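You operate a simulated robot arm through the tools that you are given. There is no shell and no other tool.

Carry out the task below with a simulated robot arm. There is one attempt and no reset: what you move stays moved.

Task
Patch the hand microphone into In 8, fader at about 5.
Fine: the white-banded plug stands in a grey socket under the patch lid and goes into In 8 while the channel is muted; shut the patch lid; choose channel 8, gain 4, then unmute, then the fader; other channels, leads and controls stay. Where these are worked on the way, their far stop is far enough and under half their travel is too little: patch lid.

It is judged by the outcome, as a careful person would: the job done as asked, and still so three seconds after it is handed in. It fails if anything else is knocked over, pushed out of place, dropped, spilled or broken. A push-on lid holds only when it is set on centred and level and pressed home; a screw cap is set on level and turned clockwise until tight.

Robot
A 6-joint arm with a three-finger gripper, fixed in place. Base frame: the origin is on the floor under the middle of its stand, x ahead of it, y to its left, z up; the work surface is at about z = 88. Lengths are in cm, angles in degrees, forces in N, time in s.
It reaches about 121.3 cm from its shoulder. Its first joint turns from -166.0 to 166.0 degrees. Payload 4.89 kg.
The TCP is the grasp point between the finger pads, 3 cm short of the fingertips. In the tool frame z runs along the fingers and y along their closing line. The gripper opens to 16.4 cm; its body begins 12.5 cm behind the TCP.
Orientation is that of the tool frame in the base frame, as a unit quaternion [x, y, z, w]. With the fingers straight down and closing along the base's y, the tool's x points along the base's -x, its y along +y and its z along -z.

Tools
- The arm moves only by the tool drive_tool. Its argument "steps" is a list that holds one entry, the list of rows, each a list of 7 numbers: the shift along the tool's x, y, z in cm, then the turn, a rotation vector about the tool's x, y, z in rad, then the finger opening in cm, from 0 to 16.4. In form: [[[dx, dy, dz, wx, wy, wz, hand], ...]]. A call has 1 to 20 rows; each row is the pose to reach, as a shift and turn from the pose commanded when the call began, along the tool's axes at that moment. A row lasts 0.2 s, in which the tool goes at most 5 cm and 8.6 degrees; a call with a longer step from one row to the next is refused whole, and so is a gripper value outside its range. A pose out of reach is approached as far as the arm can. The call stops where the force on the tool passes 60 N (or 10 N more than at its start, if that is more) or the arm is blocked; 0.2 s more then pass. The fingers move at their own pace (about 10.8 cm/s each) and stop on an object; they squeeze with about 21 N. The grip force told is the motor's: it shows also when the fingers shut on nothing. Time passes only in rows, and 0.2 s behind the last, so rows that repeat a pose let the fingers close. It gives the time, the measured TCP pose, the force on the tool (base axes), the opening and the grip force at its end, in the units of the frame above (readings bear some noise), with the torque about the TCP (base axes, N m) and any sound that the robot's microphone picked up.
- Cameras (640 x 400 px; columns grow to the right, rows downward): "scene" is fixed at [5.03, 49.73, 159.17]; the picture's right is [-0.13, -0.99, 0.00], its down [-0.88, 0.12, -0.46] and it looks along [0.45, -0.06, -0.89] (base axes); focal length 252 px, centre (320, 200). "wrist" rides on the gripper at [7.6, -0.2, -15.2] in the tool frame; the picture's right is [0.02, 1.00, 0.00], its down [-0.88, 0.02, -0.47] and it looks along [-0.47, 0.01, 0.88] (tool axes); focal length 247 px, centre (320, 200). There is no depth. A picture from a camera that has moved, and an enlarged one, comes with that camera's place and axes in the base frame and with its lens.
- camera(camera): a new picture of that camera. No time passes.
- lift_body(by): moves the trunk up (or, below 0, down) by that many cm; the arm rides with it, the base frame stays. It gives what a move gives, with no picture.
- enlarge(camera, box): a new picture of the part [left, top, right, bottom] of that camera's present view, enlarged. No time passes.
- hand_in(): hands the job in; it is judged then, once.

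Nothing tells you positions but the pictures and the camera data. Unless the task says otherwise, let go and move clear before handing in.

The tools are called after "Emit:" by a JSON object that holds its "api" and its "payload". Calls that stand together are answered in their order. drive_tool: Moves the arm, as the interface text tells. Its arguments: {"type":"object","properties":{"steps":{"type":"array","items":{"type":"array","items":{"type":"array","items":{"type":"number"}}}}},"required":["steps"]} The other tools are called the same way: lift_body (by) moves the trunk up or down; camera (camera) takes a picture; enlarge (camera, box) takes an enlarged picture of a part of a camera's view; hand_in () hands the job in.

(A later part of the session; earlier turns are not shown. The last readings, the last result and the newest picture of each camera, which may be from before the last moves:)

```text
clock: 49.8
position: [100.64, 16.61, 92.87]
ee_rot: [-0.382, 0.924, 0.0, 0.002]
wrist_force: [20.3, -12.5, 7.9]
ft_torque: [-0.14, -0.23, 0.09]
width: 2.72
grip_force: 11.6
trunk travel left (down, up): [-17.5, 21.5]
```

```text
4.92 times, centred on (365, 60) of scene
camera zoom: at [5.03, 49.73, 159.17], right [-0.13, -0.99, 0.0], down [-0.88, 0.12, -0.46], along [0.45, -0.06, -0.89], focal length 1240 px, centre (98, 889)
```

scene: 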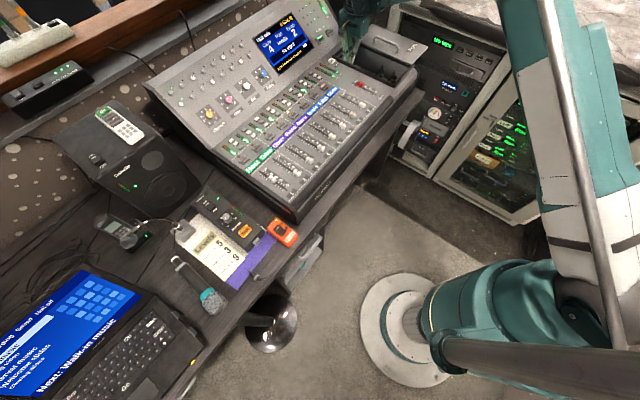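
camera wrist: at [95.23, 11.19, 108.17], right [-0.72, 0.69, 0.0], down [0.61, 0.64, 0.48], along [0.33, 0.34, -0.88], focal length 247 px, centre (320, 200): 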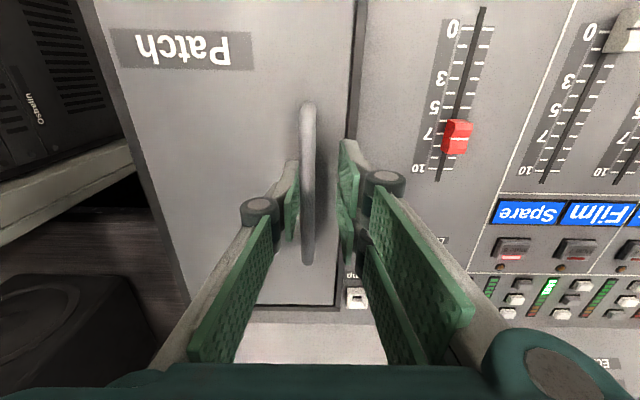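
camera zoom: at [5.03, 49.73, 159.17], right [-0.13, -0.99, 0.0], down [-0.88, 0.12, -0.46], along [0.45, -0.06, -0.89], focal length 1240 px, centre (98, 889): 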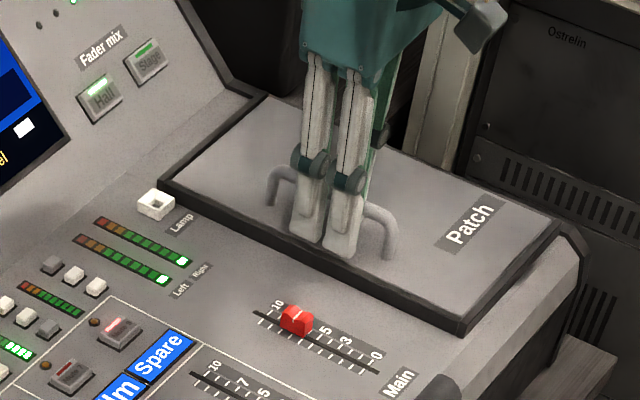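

The lid is shut against its stop. I'll back off, lift clear and travel to the Channel and Gain knobs on the sloped panel.

Emit:
{"api": "drive_tool", "payload": {"steps": [[[0, -0.9, 0, 0, 0, 0, 1.8], [0, -0.9, 0, 0, 0, 0, 3.4], [0, -0.9, 0, 0, 0, 0, 3.4], [0, -0.9, -4, 0, 0, 0, 3.4], [0, -0.9, -8, 0, 0, 0, 3.4], [0, -0.9, -12, 0, 0, 0, 3.4], [0, -0.9, -16, 0, 0, 0, 3.4], [0, -0.9, -18, 0, 0, 0, 3.4], [-1.8, 3.4, -18, 0, 0, 0, 5], [-3.6, 7.7, -18, 0, 0, 0, 6], [-5.4, 12, -18, 0, 0, 0, 6], [-7.2, 16.3, -18, 0, 0, 0, 6], [-9, 20.6, -18, 0, 0, 0, 6], [-10.8, 24.9, -18, 0, 0, 0, 6]]]}}

Emit:
{"api": "drive_tool", "payload": {"steps": [[[-1.8, 4.3, 0, 0, 0, 0, 6], [-3.6, 8.6, 0, 0, 0, 0, 6], [-5.4, 12.9, 0, 0, 0, 0, 6], [-7.2, 17.2, 0, 0, 0, 0, 6], [-9, 21.5, 0, 0, 0, 0, 6], [-10.2, 25.8, 0, 0, 0, 0, 6], [-10.2, 30.5, 0, 0, 0, 0, 6]]]}}

Emit:
{"api": "camera", "payload": {"camera": "wrist"}}

Emit:
{"api": "camera", "payload": {"camera": "scene"}}

```text
clock: 52.8
position: [90.44, 41.95, 110.72]
ee_rot: [-0.382, 0.924, 0.0, 0.002]
wrist_force: [0.4, -1.0, 0.4]
ft_torque: [0.27, 0.12, -0.02]
width: 5.99
grip_force: 0.0
trunk travel left (down, up): [-17.5, 21.5]
```

```text
clock: 54.4
position: [76.28, 70.62, 110.68]
ee_rot: [-0.383, 0.924, 0.0, 0.001]
wrist_force: [1.8, -2.2, 0.2]
ft_torque: [0.17, 0.24, -0.01]
width: 6.01
grip_force: 0.1
trunk travel left (down, up): [-17.5, 21.5]
```

```text
taken
camera wrist: at [70.79, 65.16, 125.91], right [-0.72, 0.69, 0.0], down [0.61, 0.64, 0.47], along [0.33, 0.34, -0.88], focal length 247 px, centre (320, 200)
```

wrist: 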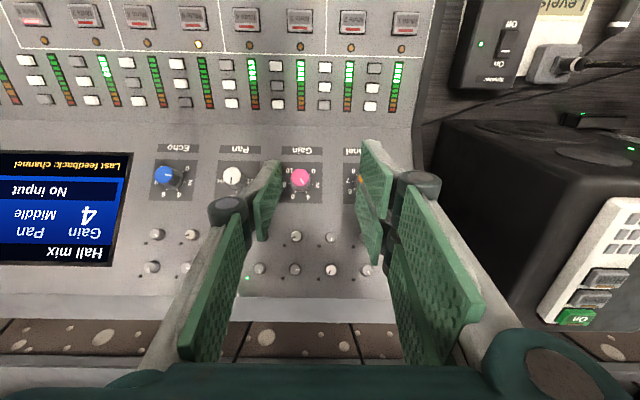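

```text
taken
```

scene: 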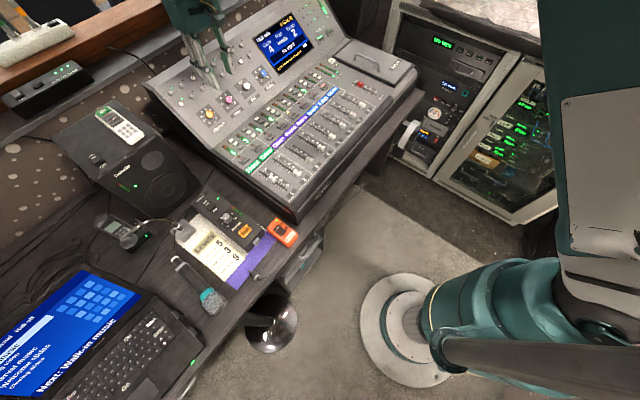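

The Gain knob is at about p 6.4, q 109.3 on the slope and Channel is about 8.6 cm to its left. I'll tilt the gripper roughly square to the sloped panel and hover over the Channel knob.

Emit:
{"api": "drive_tool", "payload": {"steps": [[[-0.4, 1.5, 1, 0, -0.096, 0, 8], [-0.8, 3, 2, 0, -0.192, 0, 9], [-1.2, 4.5, 3.5, 0, -0.288, 0, 9], [-1.9, 6.3, 5, 0, -0.384, 0, 9], [-1.9, 6.3, 5, 0, -0.384, 0, 9]]]}}

Emit:
{"api": "camera", "payload": {"camera": "wrist"}}

Emit:
{"api": "enlarge", "payload": {"camera": "wrist", "box": [220, 90, 420, 230]}}

Emit:
{"api": "enlarge", "payload": {"camera": "scene", "box": [150, 30, 270, 130]}}

```text
clock: 55.6
position: [72.95, 76.72, 105.69]
ee_rot: [-0.376, 0.906, 0.073, 0.179]
wrist_force: [0.1, 0.0, -0.1]
ft_torque: [-0.02, -0.03, -0.01]
width: 9.02
grip_force: 0.0
trunk travel left (down, up): [-17.5, 21.5]
```

```text
taken
camera wrist: at [63.96, 67.55, 116.97], right [-0.72, 0.69, -0.01], down [0.44, 0.46, 0.77], along [0.54, 0.55, -0.64], focal length 247 px, centre (320, 200)
```

wrist: 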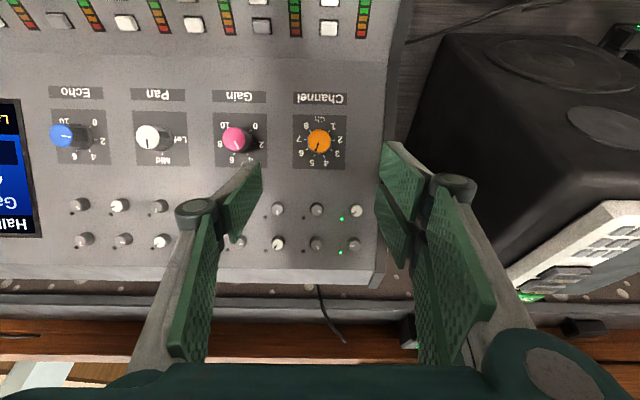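

```text
2.86 times, centred on (320, 160) of wrist
camera zoom: at [63.96, 67.55, 116.97], right [-0.72, 0.69, -0.01], down [0.44, 0.46, 0.77], along [0.54, 0.55, -0.64], focal length 706 px, centre (320, 314)
```

zoom: 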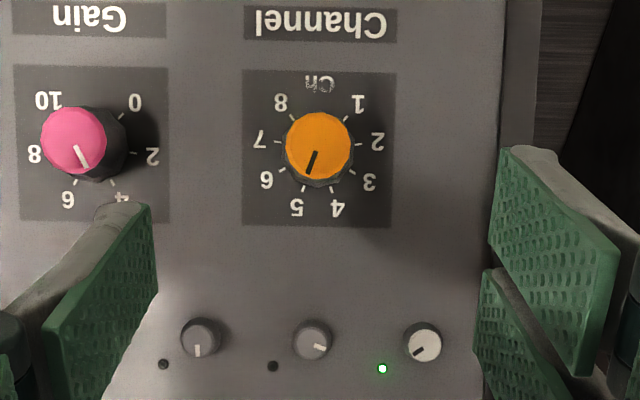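

```text
4.00 times, centred on (210, 80) of scene
camera zoom: at [5.03, 49.73, 159.17], right [-0.13, -0.99, 0.0], down [-0.88, 0.12, -0.46], along [0.45, -0.06, -0.89], focal length 1007 px, centre (760, 680)
```

zoom: 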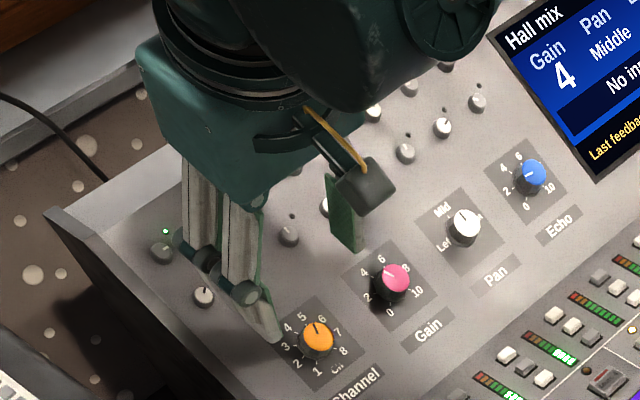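

The panel slopes about 42°, and the dial's pointer is at 5; 8 is about 120° clockwise from there. I'll check how tall the speaker box to the left is before working near it.

Emit:
{"api": "enlarge", "payload": {"camera": "scene", "box": [40, 70, 240, 220]}}

Emit:
{"api": "enlarge", "payload": {"camera": "wrist", "box": [380, 0, 640, 200]}}

```text
2.67 times, centred on (140, 145) of scene
camera zoom: at [5.03, 49.73, 159.17], right [-0.13, -0.99, 0.0], down [-0.88, 0.12, -0.46], along [0.45, -0.06, -0.89], focal length 672 px, centre (800, 347)
```

zoom: 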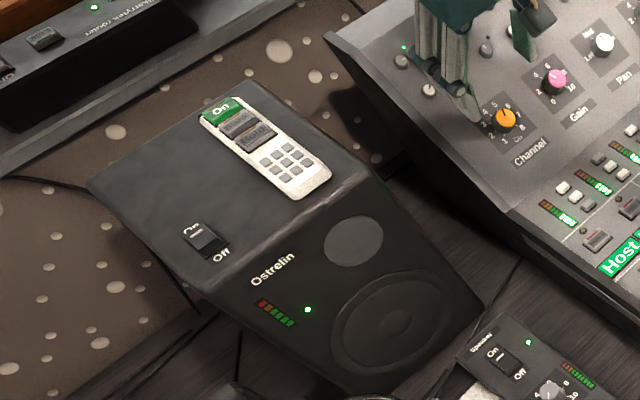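

```text
2.00 times, centred on (510, 100) of wrist
camera zoom: at [63.96, 67.55, 116.97], right [-0.72, 0.69, -0.01], down [0.44, 0.46, 0.77], along [0.54, 0.55, -0.64], focal length 494 px, centre (-60, 400)
```

zoom: 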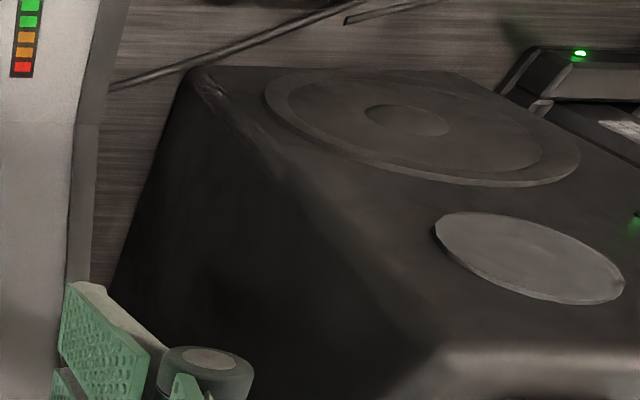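

The speaker's nearest top corner is about 17 cm to the left of the knob, so there is room. I'll tilt the gripper to 42° to be square with the panel and hover closer over the Channel knob.

Emit:
{"api": "drive_tool", "payload": {"steps": [[[1.3, 0, 0.9, 0, -0.116, 0, 6], [2.6, -0.1, 1.8, 0, -0.233, 0, 6], [3.87, -0.1, 2.64, 0, -0.349, 0, 6], [3.87, -0.1, 2.64, 0, -0.349, 0, 6]]]}}

Emit:
{"api": "camera", "payload": {"camera": "wrist"}}

Emit:
{"api": "enlarge", "payload": {"camera": "wrist", "box": [240, 110, 400, 240]}}

Emit:
{"api": "enlarge", "payload": {"camera": "scene", "box": [150, 30, 270, 130]}}

```text
clock: 56.6
position: [71.42, 74.81, 101.88]
ee_rot: [-0.358, 0.862, 0.137, 0.332]
wrist_force: [-0.6, 0.0, 0.1]
ft_torque: [0.02, -0.06, -0.03]
width: 5.99
grip_force: 0.0
trunk travel left (down, up): [-17.5, 21.5]
```

```text
taken
camera wrist: at [60.14, 63.53, 108.1], right [-0.72, 0.7, -0.02], down [0.22, 0.25, 0.94], along [0.66, 0.67, -0.34], focal length 247 px, centre (320, 200)
```

wrist: 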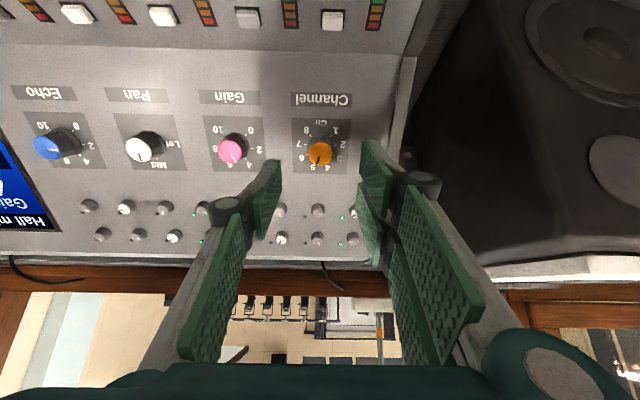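

```text
3.08 times, centred on (320, 175) of wrist
camera zoom: at [60.14, 63.53, 108.1], right [-0.72, 0.7, -0.02], down [0.22, 0.25, 0.94], along [0.66, 0.67, -0.34], focal length 760 px, centre (320, 277)
```

zoom: 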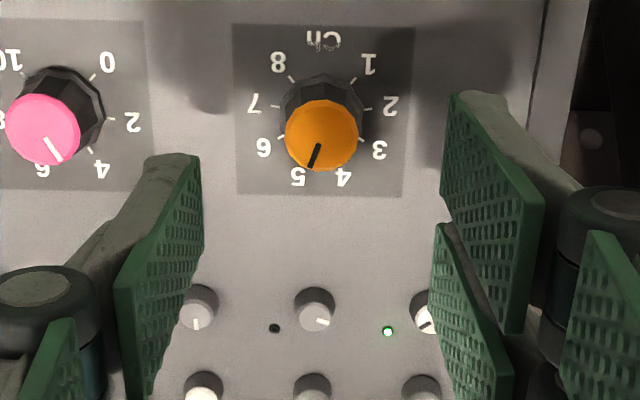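

```text
4.00 times, centred on (210, 80) of scene
camera zoom: at [5.03, 49.73, 159.17], right [-0.13, -0.99, 0.0], down [-0.88, 0.12, -0.46], along [0.45, -0.06, -0.89], focal length 1007 px, centre (760, 680)
```

zoom: 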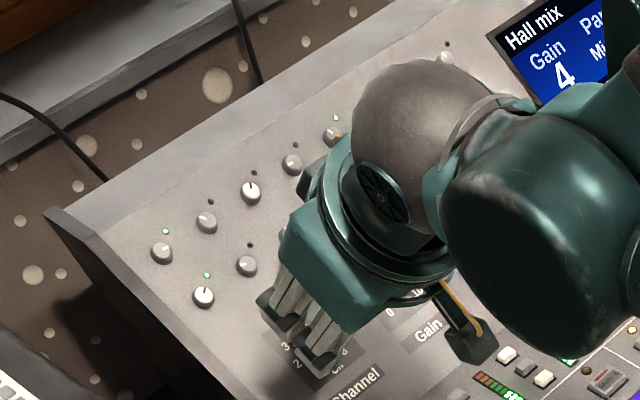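

Emit:
{"api": "drive_tool", "payload": {"steps": [[[0.4, 0.1, 1.0, 0, -0.03, 0, 5], [0.83, 0.13, 2.1, 0, -0.052, 0, 4.2], [0.83, 0.13, 2.1, 0, -0.052, 0, 4.2]]]}}

Emit:
{"api": "enlarge", "payload": {"camera": "wrist", "box": [240, 110, 400, 240]}}

```text
clock: 57.4
position: [71.82, 75.5, 99.8]
ee_rot: [-0.353, 0.853, 0.146, 0.354]
wrist_force: [-0.6, -0.4, 0.1]
ft_torque: [0.0, 0.01, 0.0]
width: 4.2
grip_force: 0.0
trunk travel left (down, up): [-17.5, 21.5]
```

```text
3.08 times, centred on (320, 175) of wrist
camera zoom: at [60.34, 63.83, 105.13], right [-0.72, 0.7, -0.02], down [0.19, 0.22, 0.96], along [0.67, 0.68, -0.29], focal length 760 px, centre (320, 277)
```

zoom: 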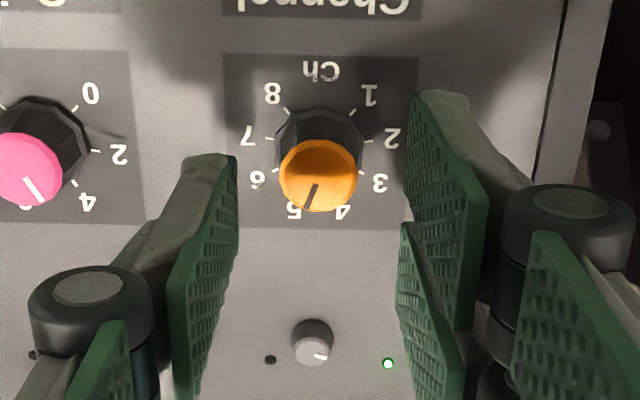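

The knob is centred between the fingers and square to them. I'll advance onto it.

Emit:
{"api": "drive_tool", "payload": {"steps": [[[0, 0, 1.2, 0, 0, 0, 4.2], [0, 0, 2.4, 0, 0, 0, 4.2], [0, 0, 3.4, 0, 0, 0, 4.2], [0, 0, 4.2, 0, 0, 0, 4.2]]]}}

Emit:
{"api": "enlarge", "payload": {"camera": "wrist", "box": [220, 100, 420, 260]}}

Emit:
{"api": "enlarge", "payload": {"camera": "scene", "box": [150, 0, 330, 140]}}

```text
clock: 58.4
position: [73.92, 77.38, 96.83]
ee_rot: [-0.354, 0.853, 0.146, 0.354]
wrist_force: [-0.4, -0.2, -0.2]
ft_torque: [-0.02, 0.04, -0.02]
width: 4.22
grip_force: 0.0
trunk travel left (down, up): [-17.5, 21.5]
```

```text
2.50 times, centred on (320, 180) of wrist
camera zoom: at [62.53, 65.89, 102.2], right [-0.72, 0.7, -0.02], down [0.19, 0.22, 0.96], along [0.67, 0.68, -0.29], focal length 617 px, centre (320, 250)
```

zoom: 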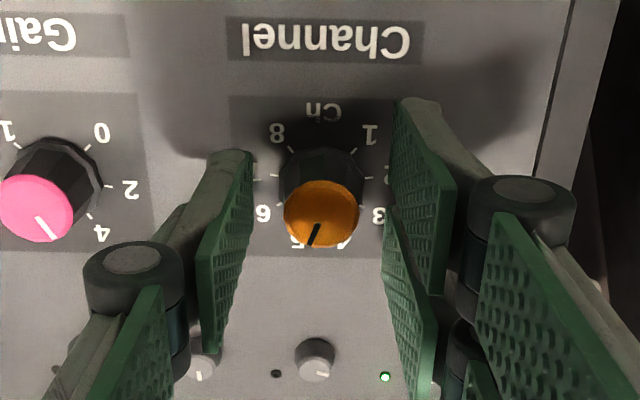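

```text
2.86 times, centred on (240, 70) of scene
camera zoom: at [5.03, 49.73, 159.17], right [-0.13, -0.99, 0.0], down [-0.88, 0.12, -0.46], along [0.45, -0.06, -0.89], focal length 720 px, centre (549, 571)
```

zoom: 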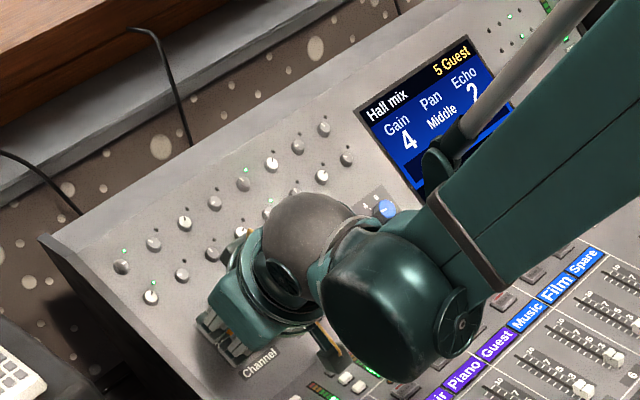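

Emit:
{"api": "drive_tool", "payload": {"steps": [[[0, 0, 0.3, 0, 0, 0, 4.2], [0, 0, 0.3, 0, 0, 0, 3], [0, 0, 0.3, 0, 0, 0, 2], [0, 0, 0.3, 0, 0, 0, 1], [0, 0, 0.3, 0, 0, 0, 0.5]]]}}

Emit:
{"api": "enlarge", "payload": {"camera": "wrist", "box": [220, 100, 420, 260]}}

```text
clock: 59.6
position: [74.06, 77.63, 96.57]
ee_rot: [-0.354, 0.853, 0.147, 0.354]
wrist_force: [-1.3, 2.4, -1.3]
ft_torque: [0.09, 0.01, 0.06]
width: 2.42
grip_force: 44.2
trunk travel left (down, up): [-17.5, 21.5]
```

```text
2.50 times, centred on (320, 180) of wrist
camera zoom: at [62.67, 66.09, 102.0], right [-0.72, 0.7, -0.02], down [0.19, 0.22, 0.96], along [0.67, 0.68, -0.29], focal length 617 px, centre (320, 250)
```

zoom: 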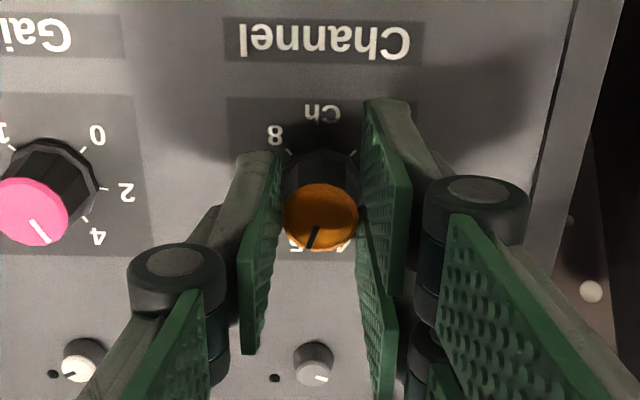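

The knob is gripped. I'll turn clockwise by one step (40°) first and check the screen.

Emit:
{"api": "drive_tool", "payload": {"steps": [[[0, 0, 0, 0, 0, 0.14, 0.5], [0, 0, 0, 0, 0, 0.28, 0.5], [0, 0, 0, 0, 0, 0.42, 0.5], [0, 0, 0, 0, 0, 0.56, 0.5], [0, 0, 0, 0, 0, 0.7, 0.5]]]}}

Emit:
{"api": "enlarge", "payload": {"camera": "wrist", "box": [220, 100, 420, 260]}}

Emit:
{"api": "enlarge", "payload": {"camera": "scene", "box": [150, 0, 330, 140]}}

```text
clock: 60.8
position: [73.82, 77.87, 96.68]
ee_rot: [-0.039, 0.922, 0.26, 0.283]
wrist_force: [-9.4, 49.0, 14.9]
ft_torque: [0.98, -0.51, 0.79]
width: 2.42
grip_force: 44.7
trunk travel left (down, up): [-17.5, 21.5]
```

```text
2.50 times, centred on (320, 180) of wrist
camera zoom: at [59.82, 70.7, 103.24], right [-0.24, 0.86, 0.45], down [0.5, -0.29, 0.82], along [0.84, 0.42, -0.36], focal length 617 px, centre (320, 250)
```

zoom: 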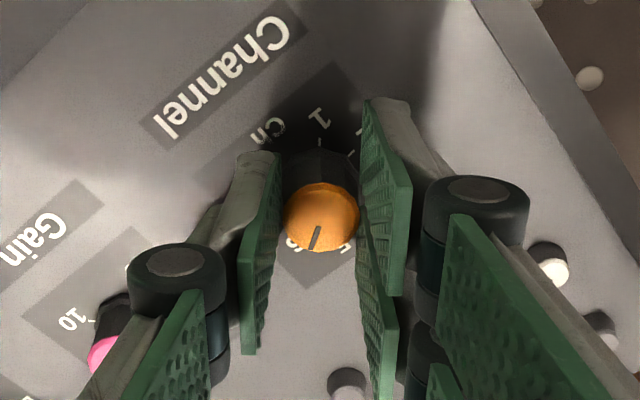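

```text
2.86 times, centred on (240, 70) of scene
camera zoom: at [5.03, 49.73, 159.17], right [-0.13, -0.99, 0.0], down [-0.88, 0.12, -0.46], along [0.45, -0.06, -0.89], focal length 720 px, centre (549, 571)
```

zoom: 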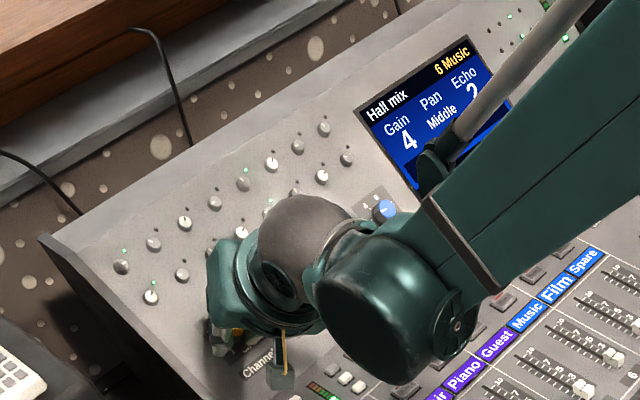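

The screen now reads "6 Music", so the turn works, but sideways force built up because the tool axis is slightly off the knob axis. I'll release, recentre about half a centimetre upslope, regrip and continue.

Emit:
{"api": "drive_tool", "payload": {"steps": [[[0, 0, 0, 0, 0, 0, 2.4], [0, 0, 0, 0, 0, 0, 3.4], [0, 0, 0, 0, 0, 0, 3.6], [-0.25, 0.1, 0, 0, 0, 0, 3.6], [-0.48, 0.21, 0, 0, 0, 0, 3.6], [-0.48, 0.21, 0, 0, 0, 0, 3.6]]]}}

Emit:
{"api": "enlarge", "payload": {"camera": "wrist", "box": [220, 100, 420, 260]}}

Emit:
{"api": "enlarge", "payload": {"camera": "scene", "box": [220, 0, 330, 90]}}

```text
clock: 62.2
position: [74.41, 77.78, 96.94]
ee_rot: [-0.039, 0.923, 0.259, 0.283]
wrist_force: [0.5, -0.7, -0.8]
ft_torque: [0.01, -0.05, 0.0]
width: 3.63
grip_force: 0.1
trunk travel left (down, up): [-17.5, 21.5]
```

```text
2.50 times, centred on (320, 180) of wrist
camera zoom: at [60.38, 70.57, 103.57], right [-0.24, 0.86, 0.44], down [0.5, -0.28, 0.82], along [0.84, 0.41, -0.36], focal length 617 px, centre (320, 250)
```

zoom: 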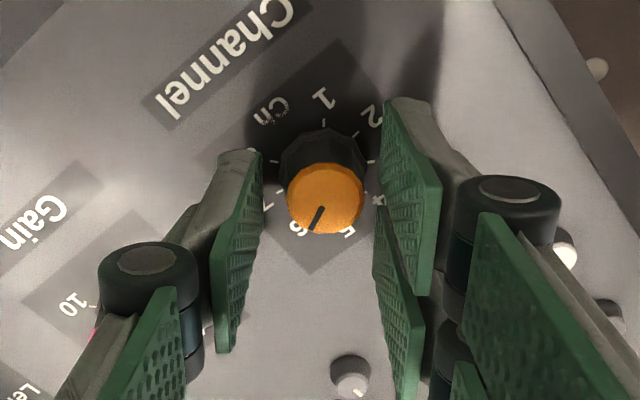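

```text
4.44 times, centred on (275, 45) of scene
camera zoom: at [5.03, 49.73, 159.17], right [-0.13, -0.99, 0.0], down [-0.88, 0.12, -0.46], along [0.45, -0.06, -0.89], focal length 1119 px, centre (520, 889)
```

zoom: 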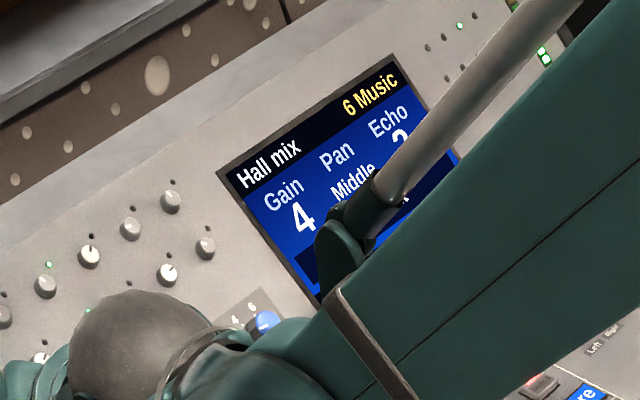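

Knob pointer sits at 6 and the screen agrees. I'll regrip here, turn 20° more and compare the side force.

Emit:
{"api": "drive_tool", "payload": {"steps": [[[0, 0, 0, 0, 0, 0, 2.6], [0, 0, 0, 0, 0, 0, 1.5], [0, 0, 0, 0, 0, 0, 0.5], [0, 0, 0, 0, 0, 0, 0.5]]]}}

Emit:
{"api": "drive_tool", "payload": {"steps": [[[0, 0, 0, 0, 0, 0.12, 0.5], [0, 0, 0, 0, 0, 0.24, 0.5], [0, 0, 0, 0, 0, 0.35, 0.5]]]}}

Emit:
{"api": "enlarge", "payload": {"camera": "wrist", "box": [220, 100, 420, 260]}}

```text
clock: 63.2
position: [74.33, 77.77, 96.94]
ee_rot: [-0.041, 0.923, 0.259, 0.283]
wrist_force: [0.0, 16.8, 7.1]
ft_torque: [0.4, -0.02, 0.28]
width: 2.41
grip_force: 45.4
trunk travel left (down, up): [-17.5, 21.5]
```

```text
clock: 64.0
position: [74.41, 77.71, 97.01]
ee_rot: [0.122, 0.915, 0.304, 0.234]
wrist_force: [1.6, 18.0, 6.3]
ft_torque: [0.38, -0.79, -0.28]
width: 2.39
grip_force: 45.3
trunk travel left (down, up): [-17.5, 21.5]
```

```text
2.50 times, centred on (320, 180) of wrist
camera zoom: at [60.07, 72.89, 104.99], right [0.06, 0.79, 0.61], down [0.52, -0.54, 0.66], along [0.85, 0.28, -0.45], focal length 617 px, centre (320, 250)
```

zoom: 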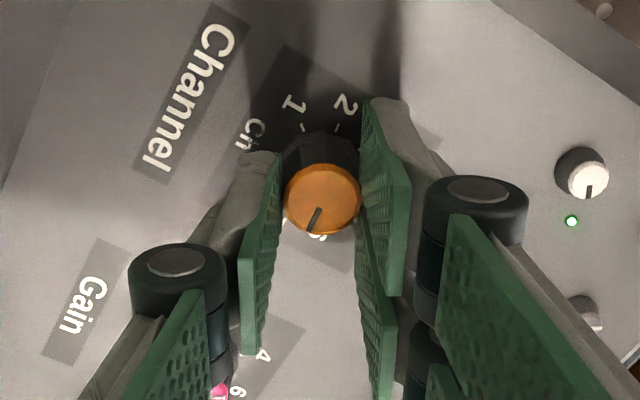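

The side force is now low and steady, so the axis is right. I'll continue the remaining 60° to position 8.

Emit:
{"api": "drive_tool", "payload": {"steps": [[[0, 0.12, 0, 0, 0, 0.13, 0.5], [0, 0.12, 0, 0, 0, 0.26, 0.5], [0, 0.12, 0, 0, 0, 0.39, 0.5], [0, 0.12, 0, 0, 0, 0.52, 0.5], [0, 0.12, 0, 0, 0, 0.65, 0.5], [0, 0.12, 0, 0, 0, 0.78, 0.5], [0, 0.12, 0, 0, 0, 0.91, 0.5], [0, 0.12, 0, 0, 0, 1.04, 0.5]]]}}

Emit:
{"api": "camera", "payload": {"camera": "wrist"}}

Emit:
{"api": "enlarge", "payload": {"camera": "scene", "box": [150, 0, 330, 140]}}

```text
clock: 65.8
position: [74.23, 77.97, 97.08]
ee_rot: [0.561, 0.734, 0.379, 0.051]
wrist_force: [-33.7, -27.0, -29.4]
ft_torque: [-1.34, 0.85, 0.28]
width: 2.41
grip_force: 44.8
trunk travel left (down, up): [-17.5, 21.5]
```

```text
taken
camera wrist: at [63.69, 76.84, 110.38], right [0.78, 0.1, 0.62], down [0.1, -0.99, 0.04], along [0.62, 0.03, -0.78], focal length 247 px, centre (320, 200)
```

wrist: 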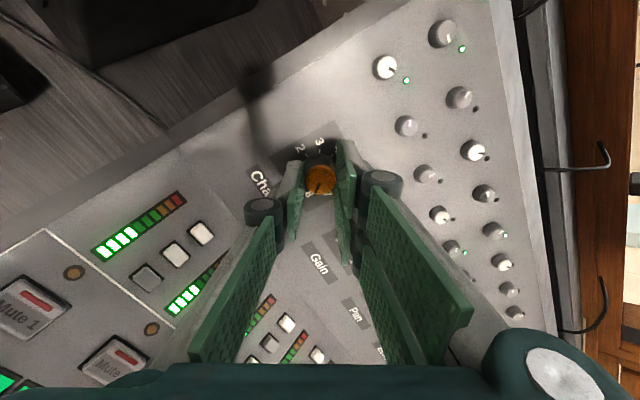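

```text
2.86 times, centred on (240, 70) of scene
camera zoom: at [5.03, 49.73, 159.17], right [-0.13, -0.99, 0.0], down [-0.88, 0.12, -0.46], along [0.45, -0.06, -0.89], focal length 720 px, centre (549, 571)
```

zoom: 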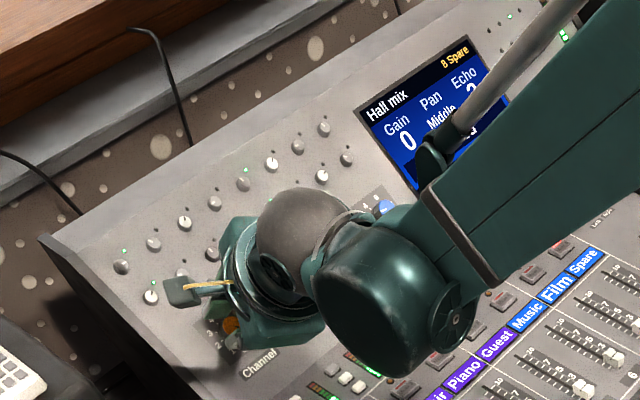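

The screen shows "8 Spare" with Gain 0. I'll release the Channel knob, back away, and look at the Gain knob.

Emit:
{"api": "drive_tool", "payload": {"steps": [[[0, 0, 0, 0, 0, 0, 2.6], [0, 0, 0, 0, 0, 0, 3.6], [0, 0, 0, 0, 0, 0, 4.2], [0, 0, -2, 0, 0, 0, 4.2], [0, 0, -5, 0, 0, 0, 4.2], [0, 0, -8, 0, 0, 0, 4.2]]]}}

Emit:
{"api": "camera", "payload": {"camera": "wrist"}}

Emit:
{"api": "enlarge", "payload": {"camera": "scene", "box": [150, 0, 330, 140]}}

```text
clock: 67.2
position: [70.35, 73.95, 102.52]
ee_rot: [0.56, 0.734, 0.38, 0.052]
wrist_force: [1.0, 0.7, -1.0]
ft_torque: [-0.01, 0.04, 0.04]
width: 4.21
grip_force: 0.0
trunk travel left (down, up): [-17.5, 21.5]
```

```text
taken
camera wrist: at [59.71, 72.95, 115.95], right [0.78, 0.1, 0.62], down [0.1, -0.99, 0.04], along [0.62, 0.03, -0.78], focal length 247 px, centre (320, 200)
```

wrist: 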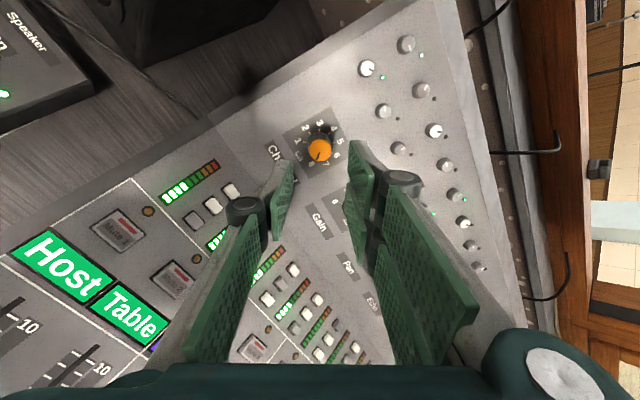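

```text
2.86 times, centred on (240, 70) of scene
camera zoom: at [5.03, 49.73, 159.17], right [-0.13, -0.99, 0.0], down [-0.88, 0.12, -0.46], along [0.45, -0.06, -0.89], focal length 720 px, centre (549, 571)
```

zoom: 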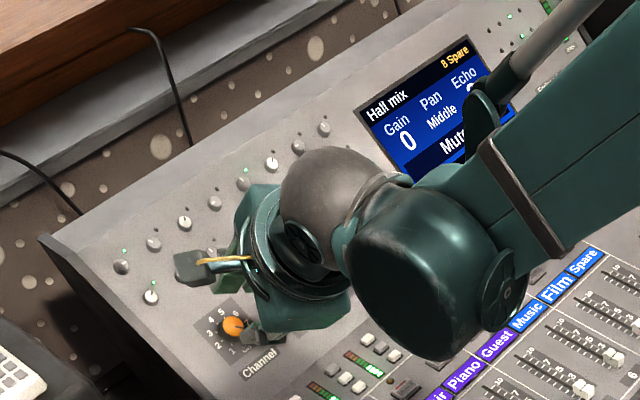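

The display now says channel 8, Gain 0, Muted. I'll unwind the wrist and move over to the Gain knob.

Emit:
{"api": "drive_tool", "payload": {"steps": [[[-0.5, 0.26, 0.12, 0, 0, -0.14, 4.2], [-1.0, 0.52, 0.25, 0, 0, -0.28, 4.2], [-1.5, 0.78, 0.38, 0, 0, -0.42, 4.2], [-2.0, 1.04, 0.5, 0, 0, -0.56, 4.2], [-2.5, 1.3, 0.63, 0, 0, -0.7, 4.2], [-3.0, 1.56, 0.76, 0, 0, -0.84, 4.2], [-3.5, 1.82, 0.88, 0, 0, -0.98, 4.2], [-4.0, 2.08, 1.0, 0, 0, -1.12, 4.2], [-4.5, 2.34, 1.13, 0, 0, -1.26, 4.2], [-5.0, 2.6, 1.26, 0, 0, -1.4, 4.2], [-5.5, 2.86, 1.38, 0, 0, -1.54, 4.2], [-6.0, 3.12, 1.5, 0, 0, -1.68, 4.2], [-6.5, 3.38, 1.63, 0, 0, -1.82, 4.2], [-7.0, 3.64, 1.76, 0, 0, -1.96, 4.2], [-7.6, 3.92, 1.9, 0, 0, -2.09, 4.2]]]}}

Emit:
{"api": "camera", "payload": {"camera": "wrist"}}

Emit:
{"api": "enlarge", "payload": {"camera": "wrist", "box": [240, 110, 400, 240]}}

Emit:
{"api": "enlarge", "payload": {"camera": "scene", "box": [150, 0, 330, 140]}}

```text
clock: 70.4
position: [77.1, 68.59, 101.11]
ee_rot: [-0.355, 0.853, 0.145, 0.354]
wrist_force: [0.4, -0.3, -0.3]
ft_torque: [-0.03, 0.01, -0.03]
width: 4.21
grip_force: 0.1
trunk travel left (down, up): [-17.5, 21.5]
```

```text
taken
camera wrist: at [65.8, 57.05, 106.5], right [-0.72, 0.69, -0.02], down [0.19, 0.22, 0.96], along [0.67, 0.69, -0.29], focal length 247 px, centre (320, 200)
```

wrist: 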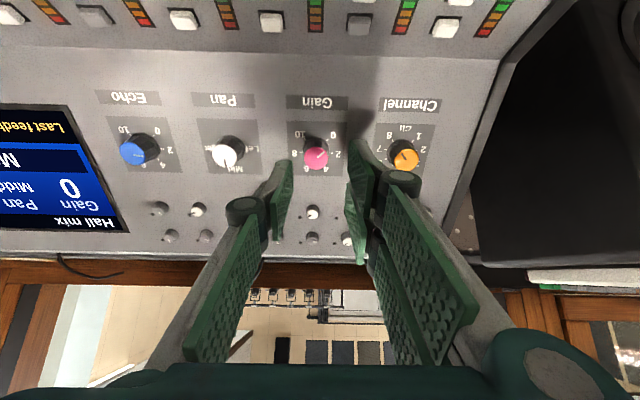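

```text
3.08 times, centred on (320, 175) of wrist
camera zoom: at [65.8, 57.05, 106.5], right [-0.72, 0.69, -0.02], down [0.19, 0.22, 0.96], along [0.67, 0.69, -0.29], focal length 760 px, centre (320, 277)
```

zoom: 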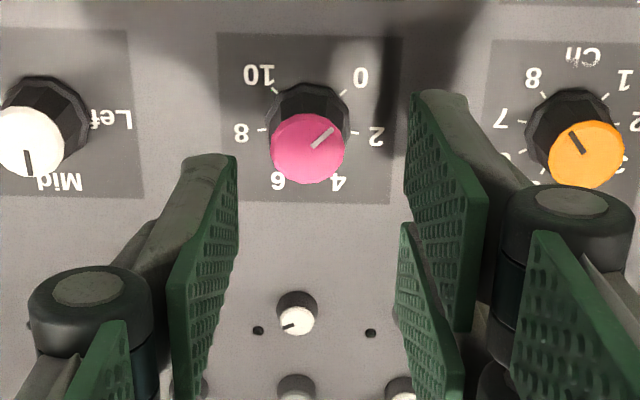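

```text
2.86 times, centred on (240, 70) of scene
camera zoom: at [5.03, 49.73, 159.17], right [-0.13, -0.99, 0.0], down [-0.88, 0.12, -0.46], along [0.45, -0.06, -0.89], focal length 720 px, centre (549, 571)
```

zoom: 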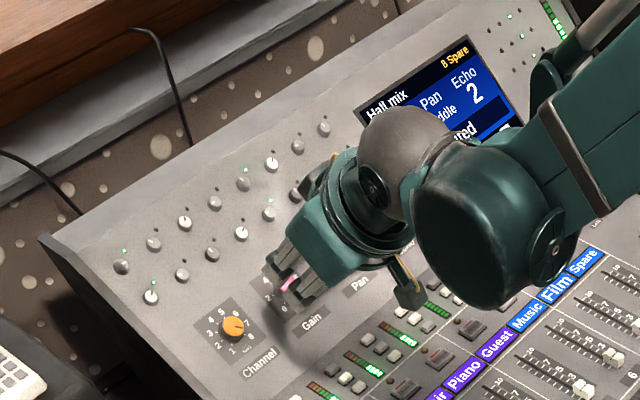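

The Gain knob's pointer has gone to 0 for channel 8 and the Channel pointer is at 8. I'll centre on the Gain knob and advance onto it.

Emit:
{"api": "drive_tool", "payload": {"steps": [[[0, -0.4, 1.5, 0, 0, 0, 4.2], [0, -0.4, 3, 0, 0, 0, 4.2], [0, -0.4, 4.5, 0, 0, 0, 4.2], [0, -0.4, 5.5, 0, 0, 0, 4.2], [0, -0.4, 6.1, 0, 0, 0, 4.2]]]}}

Emit:
{"api": "enlarge", "payload": {"camera": "wrist", "box": [220, 100, 420, 260]}}

Emit:
{"api": "enlarge", "payload": {"camera": "scene", "box": [150, 0, 330, 140]}}

```text
clock: 71.6
position: [80.6, 71.37, 96.74]
ee_rot: [-0.353, 0.853, 0.146, 0.355]
wrist_force: [-0.2, 0.2, 0.8]
ft_torque: [-0.02, 0.01, 0.02]
width: 4.19
grip_force: 0.1
trunk travel left (down, up): [-17.5, 21.5]
```

```text
2.50 times, centred on (320, 180) of wrist
camera zoom: at [69.21, 59.86, 102.14], right [-0.72, 0.7, -0.02], down [0.19, 0.22, 0.96], along [0.67, 0.68, -0.29], focal length 617 px, centre (320, 250)
```

zoom: 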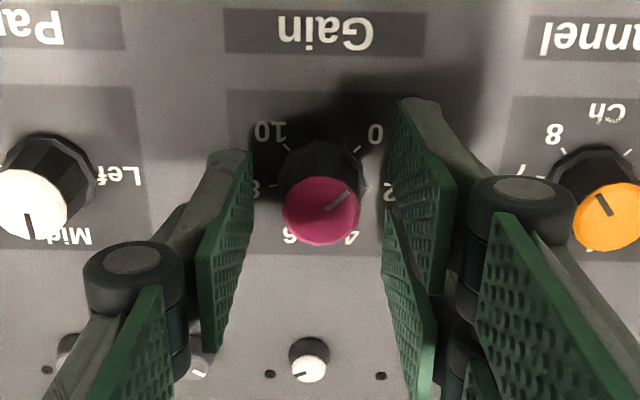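

```text
2.86 times, centred on (240, 70) of scene
camera zoom: at [5.03, 49.73, 159.17], right [-0.13, -0.99, 0.0], down [-0.88, 0.12, -0.46], along [0.45, -0.06, -0.89], focal length 720 px, centre (549, 571)
```

zoom: 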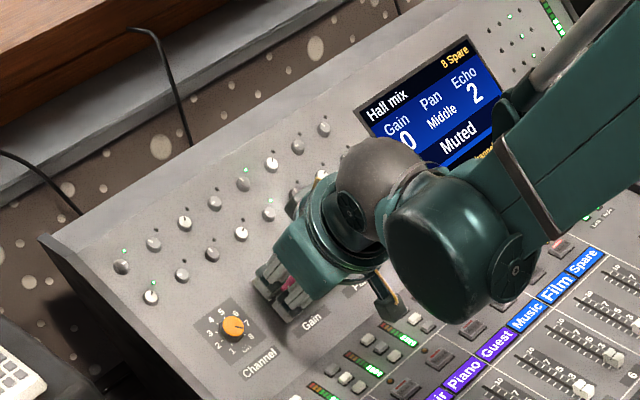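

Emit:
{"api": "drive_tool", "payload": {"steps": [[[0, 0, 0.1, 0, 0, 0, 3], [0, 0, 0.1, 0, 0, 0, 2], [0, 0, 0.1, 0, 0, 0, 1], [0, 0, 0.1, 0, 0, 0, 0.5]]]}}

Emit:
{"api": "drive_tool", "payload": {"steps": [[[0, 0, 0, 0, 0, 0.14, 0.5], [0, 0, 0, 0, 0, 0.28, 0.5], [0, 0, 0, 0, 0, 0.42, 0.5], [0, 0, 0, 0, 0, 0.56, 0.5]]]}}

Emit:
{"api": "enlarge", "payload": {"camera": "wrist", "box": [220, 100, 420, 260]}}

Emit:
{"api": "enlarge", "payload": {"camera": "scene", "box": [230, 0, 330, 80]}}

```text
clock: 72.6
position: [80.51, 71.39, 96.73]
ee_rot: [-0.354, 0.853, 0.146, 0.355]
wrist_force: [0.5, 1.4, -1.3]
ft_torque: [0.05, -0.01, 0.02]
width: 2.42
grip_force: 44.3
trunk travel left (down, up): [-17.5, 21.5]
```

```text
clock: 73.6
position: [80.56, 71.6, 96.75]
ee_rot: [-0.104, 0.918, 0.239, 0.3]
wrist_force: [-2.2, 23.1, 1.3]
ft_torque: [0.6, -0.72, 0.05]
width: 2.43
grip_force: 45.0
trunk travel left (down, up): [-17.5, 21.5]
```

```text
2.50 times, centred on (320, 180) of wrist
camera zoom: at [66.77, 63.43, 102.9], right [-0.35, 0.86, 0.36], down [0.46, -0.18, 0.87], along [0.82, 0.47, -0.33], focal length 617 px, centre (320, 250)
```

zoom: 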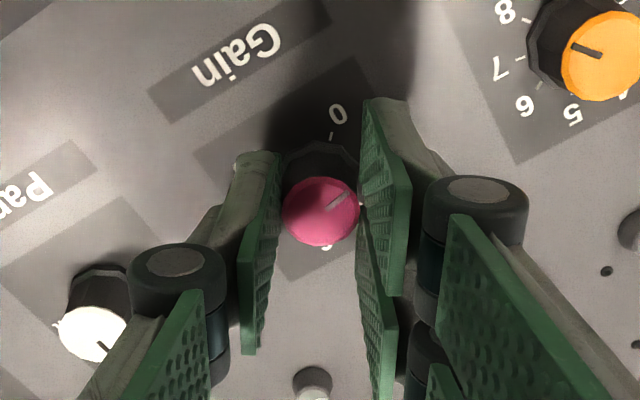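

```text
5.00 times, centred on (280, 40) of scene
camera zoom: at [5.03, 49.73, 159.17], right [-0.13, -0.99, 0.0], down [-0.88, 0.12, -0.46], along [0.45, -0.06, -0.89], focal length 1259 px, centre (520, 1000)
```

zoom: 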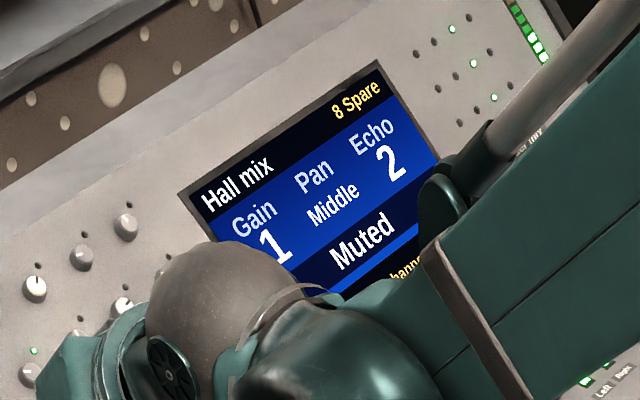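

Gain reads 1 after 32°, matching 27° per unit. I'll continue, easing the sideways force slightly.

Emit:
{"api": "drive_tool", "payload": {"steps": [[[0, 0.13, 0, 0, 0, 0.13, 0.5], [0, 0.13, 0, 0, 0, 0.26, 0.5], [0, 0.13, 0, 0, 0, 0.39, 0.5], [0, 0.13, 0, 0, 0, 0.52, 0.5], [0, 0.13, 0, 0, 0, 0.65, 0.5]]]}}

Emit:
{"api": "enlarge", "payload": {"camera": "scene", "box": [230, 0, 330, 80]}}

```text
clock: 74.8
position: [80.42, 71.62, 96.77]
ee_rot: [0.195, 0.903, 0.322, 0.208]
wrist_force: [-1.1, 31.8, 13.1]
ft_torque: [0.48, -0.67, 0.03]
width: 2.44
grip_force: 45.4
trunk travel left (down, up): [-17.5, 21.5]
```

```text
5.00 times, centred on (280, 40) of scene
camera zoom: at [5.03, 49.73, 159.17], right [-0.13, -0.99, 0.0], down [-0.88, 0.12, -0.46], along [0.45, -0.06, -0.89], focal length 1259 px, centre (520, 1000)
```

zoom: 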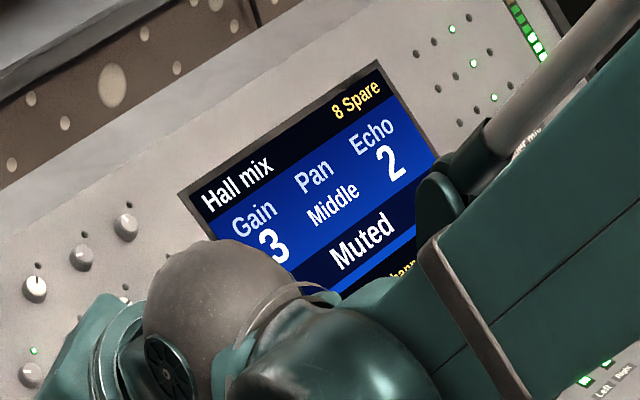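

Display shows 3 (about 2.6 by angle). I'll turn the remaining ~39°.

Emit:
{"api": "drive_tool", "payload": {"steps": [[[0.1, 0.22, 0, 0, 0, 0.135, 0.5], [0.1, 0.22, 0, 0, 0, 0.27, 0.5], [0.1, 0.22, 0, 0, 0, 0.405, 0.5], [0.1, 0.22, 0, 0, 0, 0.54, 0.5], [0.1, 0.22, 0, 0, 0, 0.675, 0.5]]]}}

Emit:
{"api": "enlarge", "payload": {"camera": "scene", "box": [230, 0, 330, 80]}}

Emit:
{"api": "enlarge", "payload": {"camera": "wrist", "box": [220, 100, 420, 260]}}

```text
clock: 76.0
position: [80.59, 71.51, 96.97]
ee_rot: [0.483, 0.787, 0.373, 0.09]
wrist_force: [12.4, 11.6, 18.8]
ft_torque: [-0.35, -0.86, -0.65]
width: 2.43
grip_force: 45.7
trunk travel left (down, up): [-17.5, 21.5]
```

```text
5.00 times, centred on (280, 40) of scene
camera zoom: at [5.03, 49.73, 159.17], right [-0.13, -0.99, 0.0], down [-0.88, 0.12, -0.46], along [0.45, -0.06, -0.89], focal length 1259 px, centre (520, 1000)
```

zoom: 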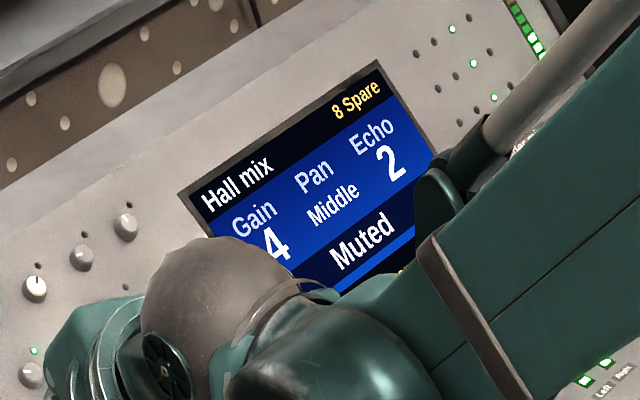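

```text
2.50 times, centred on (320, 180) of wrist
camera zoom: at [68.78, 70.38, 109.34], right [0.68, 0.27, 0.68], down [0.23, -0.96, 0.15], along [0.69, 0.05, -0.72], focal length 617 px, centre (320, 250)
```

zoom: 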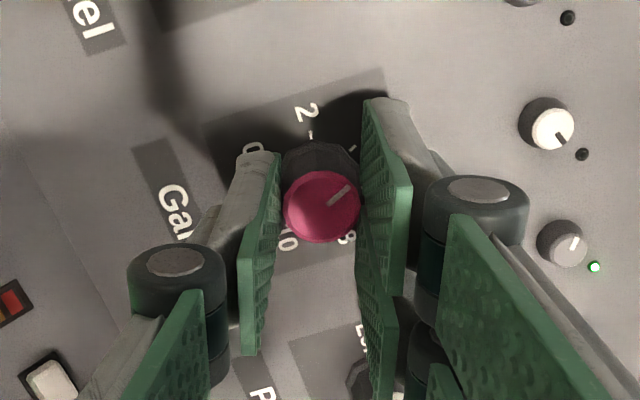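

Gain now reads 4. I'll release and back off, then check the pointer position.

Emit:
{"api": "drive_tool", "payload": {"steps": [[[0, 0, 0, 0, 0, 0, 2.6], [0, 0, 0, 0, 0, 0, 3.6], [0, 0, 0, 0, 0, 0, 4.2], [0, 0, -2, 0, 0, 0, 4.2], [0, 0, -5, 0, 0, 0, 4.2], [0, 0, -8, 0, 0, 0, 4.2]]]}}

Emit:
{"api": "enlarge", "payload": {"camera": "wrist", "box": [240, 90, 400, 220]}}

Emit:
{"api": "enlarge", "payload": {"camera": "scene", "box": [150, 0, 330, 140]}}

```text
clock: 77.4
position: [76.56, 67.8, 102.38]
ee_rot: [0.482, 0.788, 0.372, 0.091]
wrist_force: [1.7, 1.3, -1.5]
ft_torque: [-0.01, 0.03, 0.02]
width: 4.18
grip_force: 0.1
trunk travel left (down, up): [-17.5, 21.5]
```

```text
3.08 times, centred on (320, 155) of wrist
camera zoom: at [64.81, 66.51, 114.87], right [0.68, 0.28, 0.68], down [0.23, -0.96, 0.16], along [0.69, 0.05, -0.72], focal length 760 px, centre (320, 338)
```

zoom: 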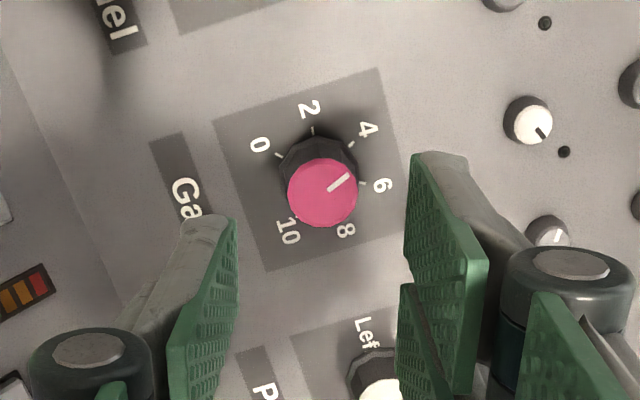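

```text
2.86 times, centred on (240, 70) of scene
camera zoom: at [5.03, 49.73, 159.17], right [-0.13, -0.99, 0.0], down [-0.88, 0.12, -0.46], along [0.45, -0.06, -0.89], focal length 720 px, centre (549, 571)
```

zoom: 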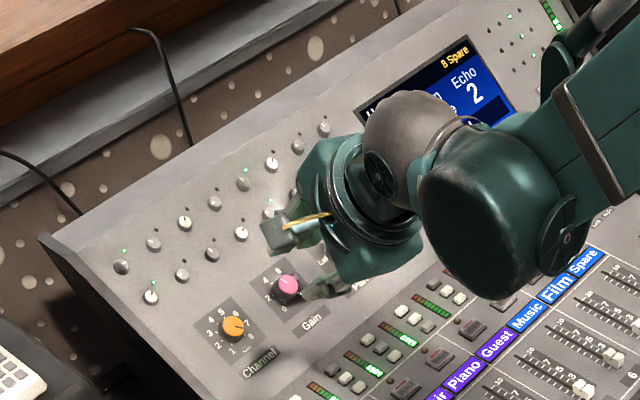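

Emit:
{"api": "enlarge", "payload": {"camera": "wrist", "box": [285, 105, 365, 175]}}

Emit:
{"api": "enlarge", "payload": {"camera": "scene", "box": [200, 75, 280, 140]}}

```text
5.71 times, centred on (325, 140) of wrist
camera zoom: at [64.81, 66.51, 114.87], right [0.68, 0.28, 0.68], down [0.23, -0.96, 0.16], along [0.69, 0.05, -0.72], focal length 1411 px, centre (291, 543)
```

zoom: 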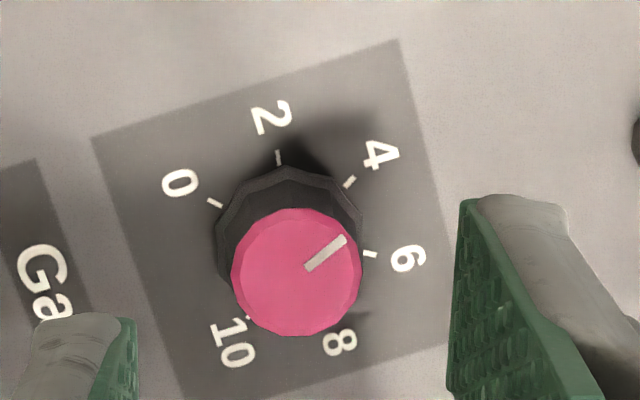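

```text
6.15 times, centred on (240, 108) of scene
camera zoom: at [5.03, 49.73, 159.17], right [-0.13, -0.99, 0.0], down [-0.88, 0.12, -0.46], along [0.45, -0.06, -0.89], focal length 1550 px, centre (812, 769)
```

zoom: 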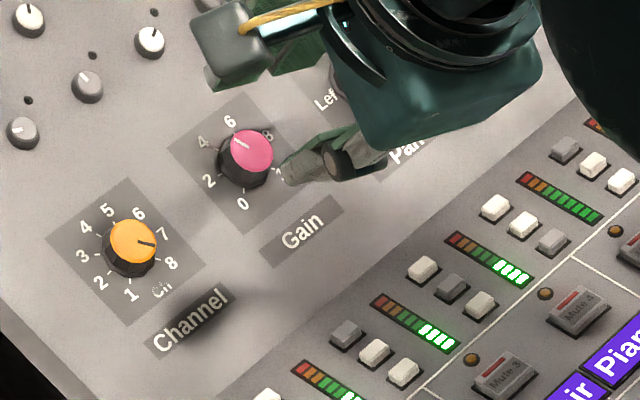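

Gain reads 4 with the pointer on about 4, so that's done. Next is unmuting: I'll unwind the wrist, straighten up, and move over the Mute 8 button.

Emit:
{"api": "drive_tool", "payload": {"steps": [[[0, 0, -0.3, 0, 0, -0.135, 4], [0, 0, -0.6, 0, 0, -0.27, 4], [0, 0, -0.9, 0, 0, -0.405, 4], [0, 0, -1.2, 0, 0, -0.54, 4], [0, 0, -1.5, 0, 0, -0.675, 4], [0, 0, -1.8, 0, 0, -0.81, 4], [0, 0, -2.1, 0, 0, -0.945, 4], [0, 0, -2.4, 0, 0, -1.08, 4], [0, 0, -2.7, 0, 0, -1.215, 4], [0, 0, -3, 0, 0, -1.35, 4], [0, 0, -3.3, 0, 0, -1.485, 4], [0, 0, -3.6, 0, 0, -1.62, 4], [0, 0, -3.9, 0, 0, -1.755, 4], [0, 0, -4, 0, 0, -1.885, 4]]]}}

Emit:
{"api": "drive_tool", "payload": {"steps": [[[0.8, -4.2, -1, 0, 0.1, 0, 4], [1.6, -8.4, -2, 0, 0.2, 0, 4], [2.4, -12.6, -3, 0, 0.3, 0, 3], [3.2, -16.8, -4, 0, 0.4, 0, 2], [4, -21, -5, 0, 0.5, 0, 1], [4.8, -25.2, -6, 0, 0.6, 0, 0], [5.7, -29.5, -7, 0, 0.7, 0, 0], [6.68, -33.8, -7.8, 0, 0.785, 0, 0]]]}}

Emit:
{"api": "camera", "payload": {"camera": "wrist"}}

Emit:
{"api": "camera", "payload": {"camera": "scene"}}

```text
clock: 80.4
position: [74.38, 65.74, 105.43]
ee_rot: [-0.355, 0.852, 0.146, 0.355]
wrist_force: [-0.4, 0.0, 0.5]
ft_torque: [-0.01, 0.01, 0.03]
width: 4.01
grip_force: 0.0
trunk travel left (down, up): [-17.5, 21.5]
```

```text
clock: 82.2
position: [91.24, 34.52, 106.54]
ee_rot: [-0.383, 0.924, -0.001, 0.001]
wrist_force: [-1.7, -1.0, 0.8]
ft_torque: [-0.12, -0.26, 0.0]
width: 0.0
grip_force: 21.1
trunk travel left (down, up): [-17.5, 21.5]
```

```text
taken
camera wrist: at [85.84, 29.03, 121.82], right [-0.72, 0.69, 0.0], down [0.61, 0.64, 0.47], along [0.33, 0.34, -0.88], focal length 247 px, centre (320, 200)
```

wrist: 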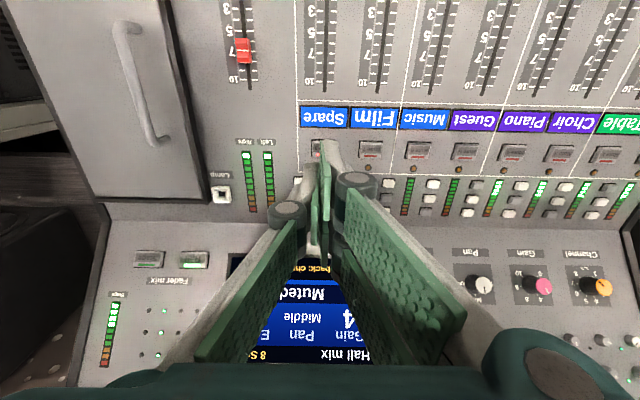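

```text
taken
```

scene: 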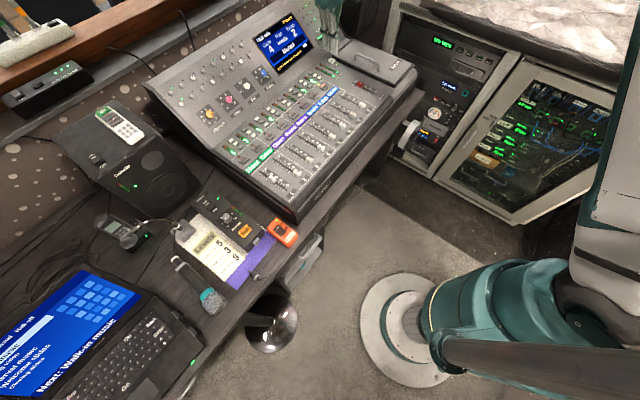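

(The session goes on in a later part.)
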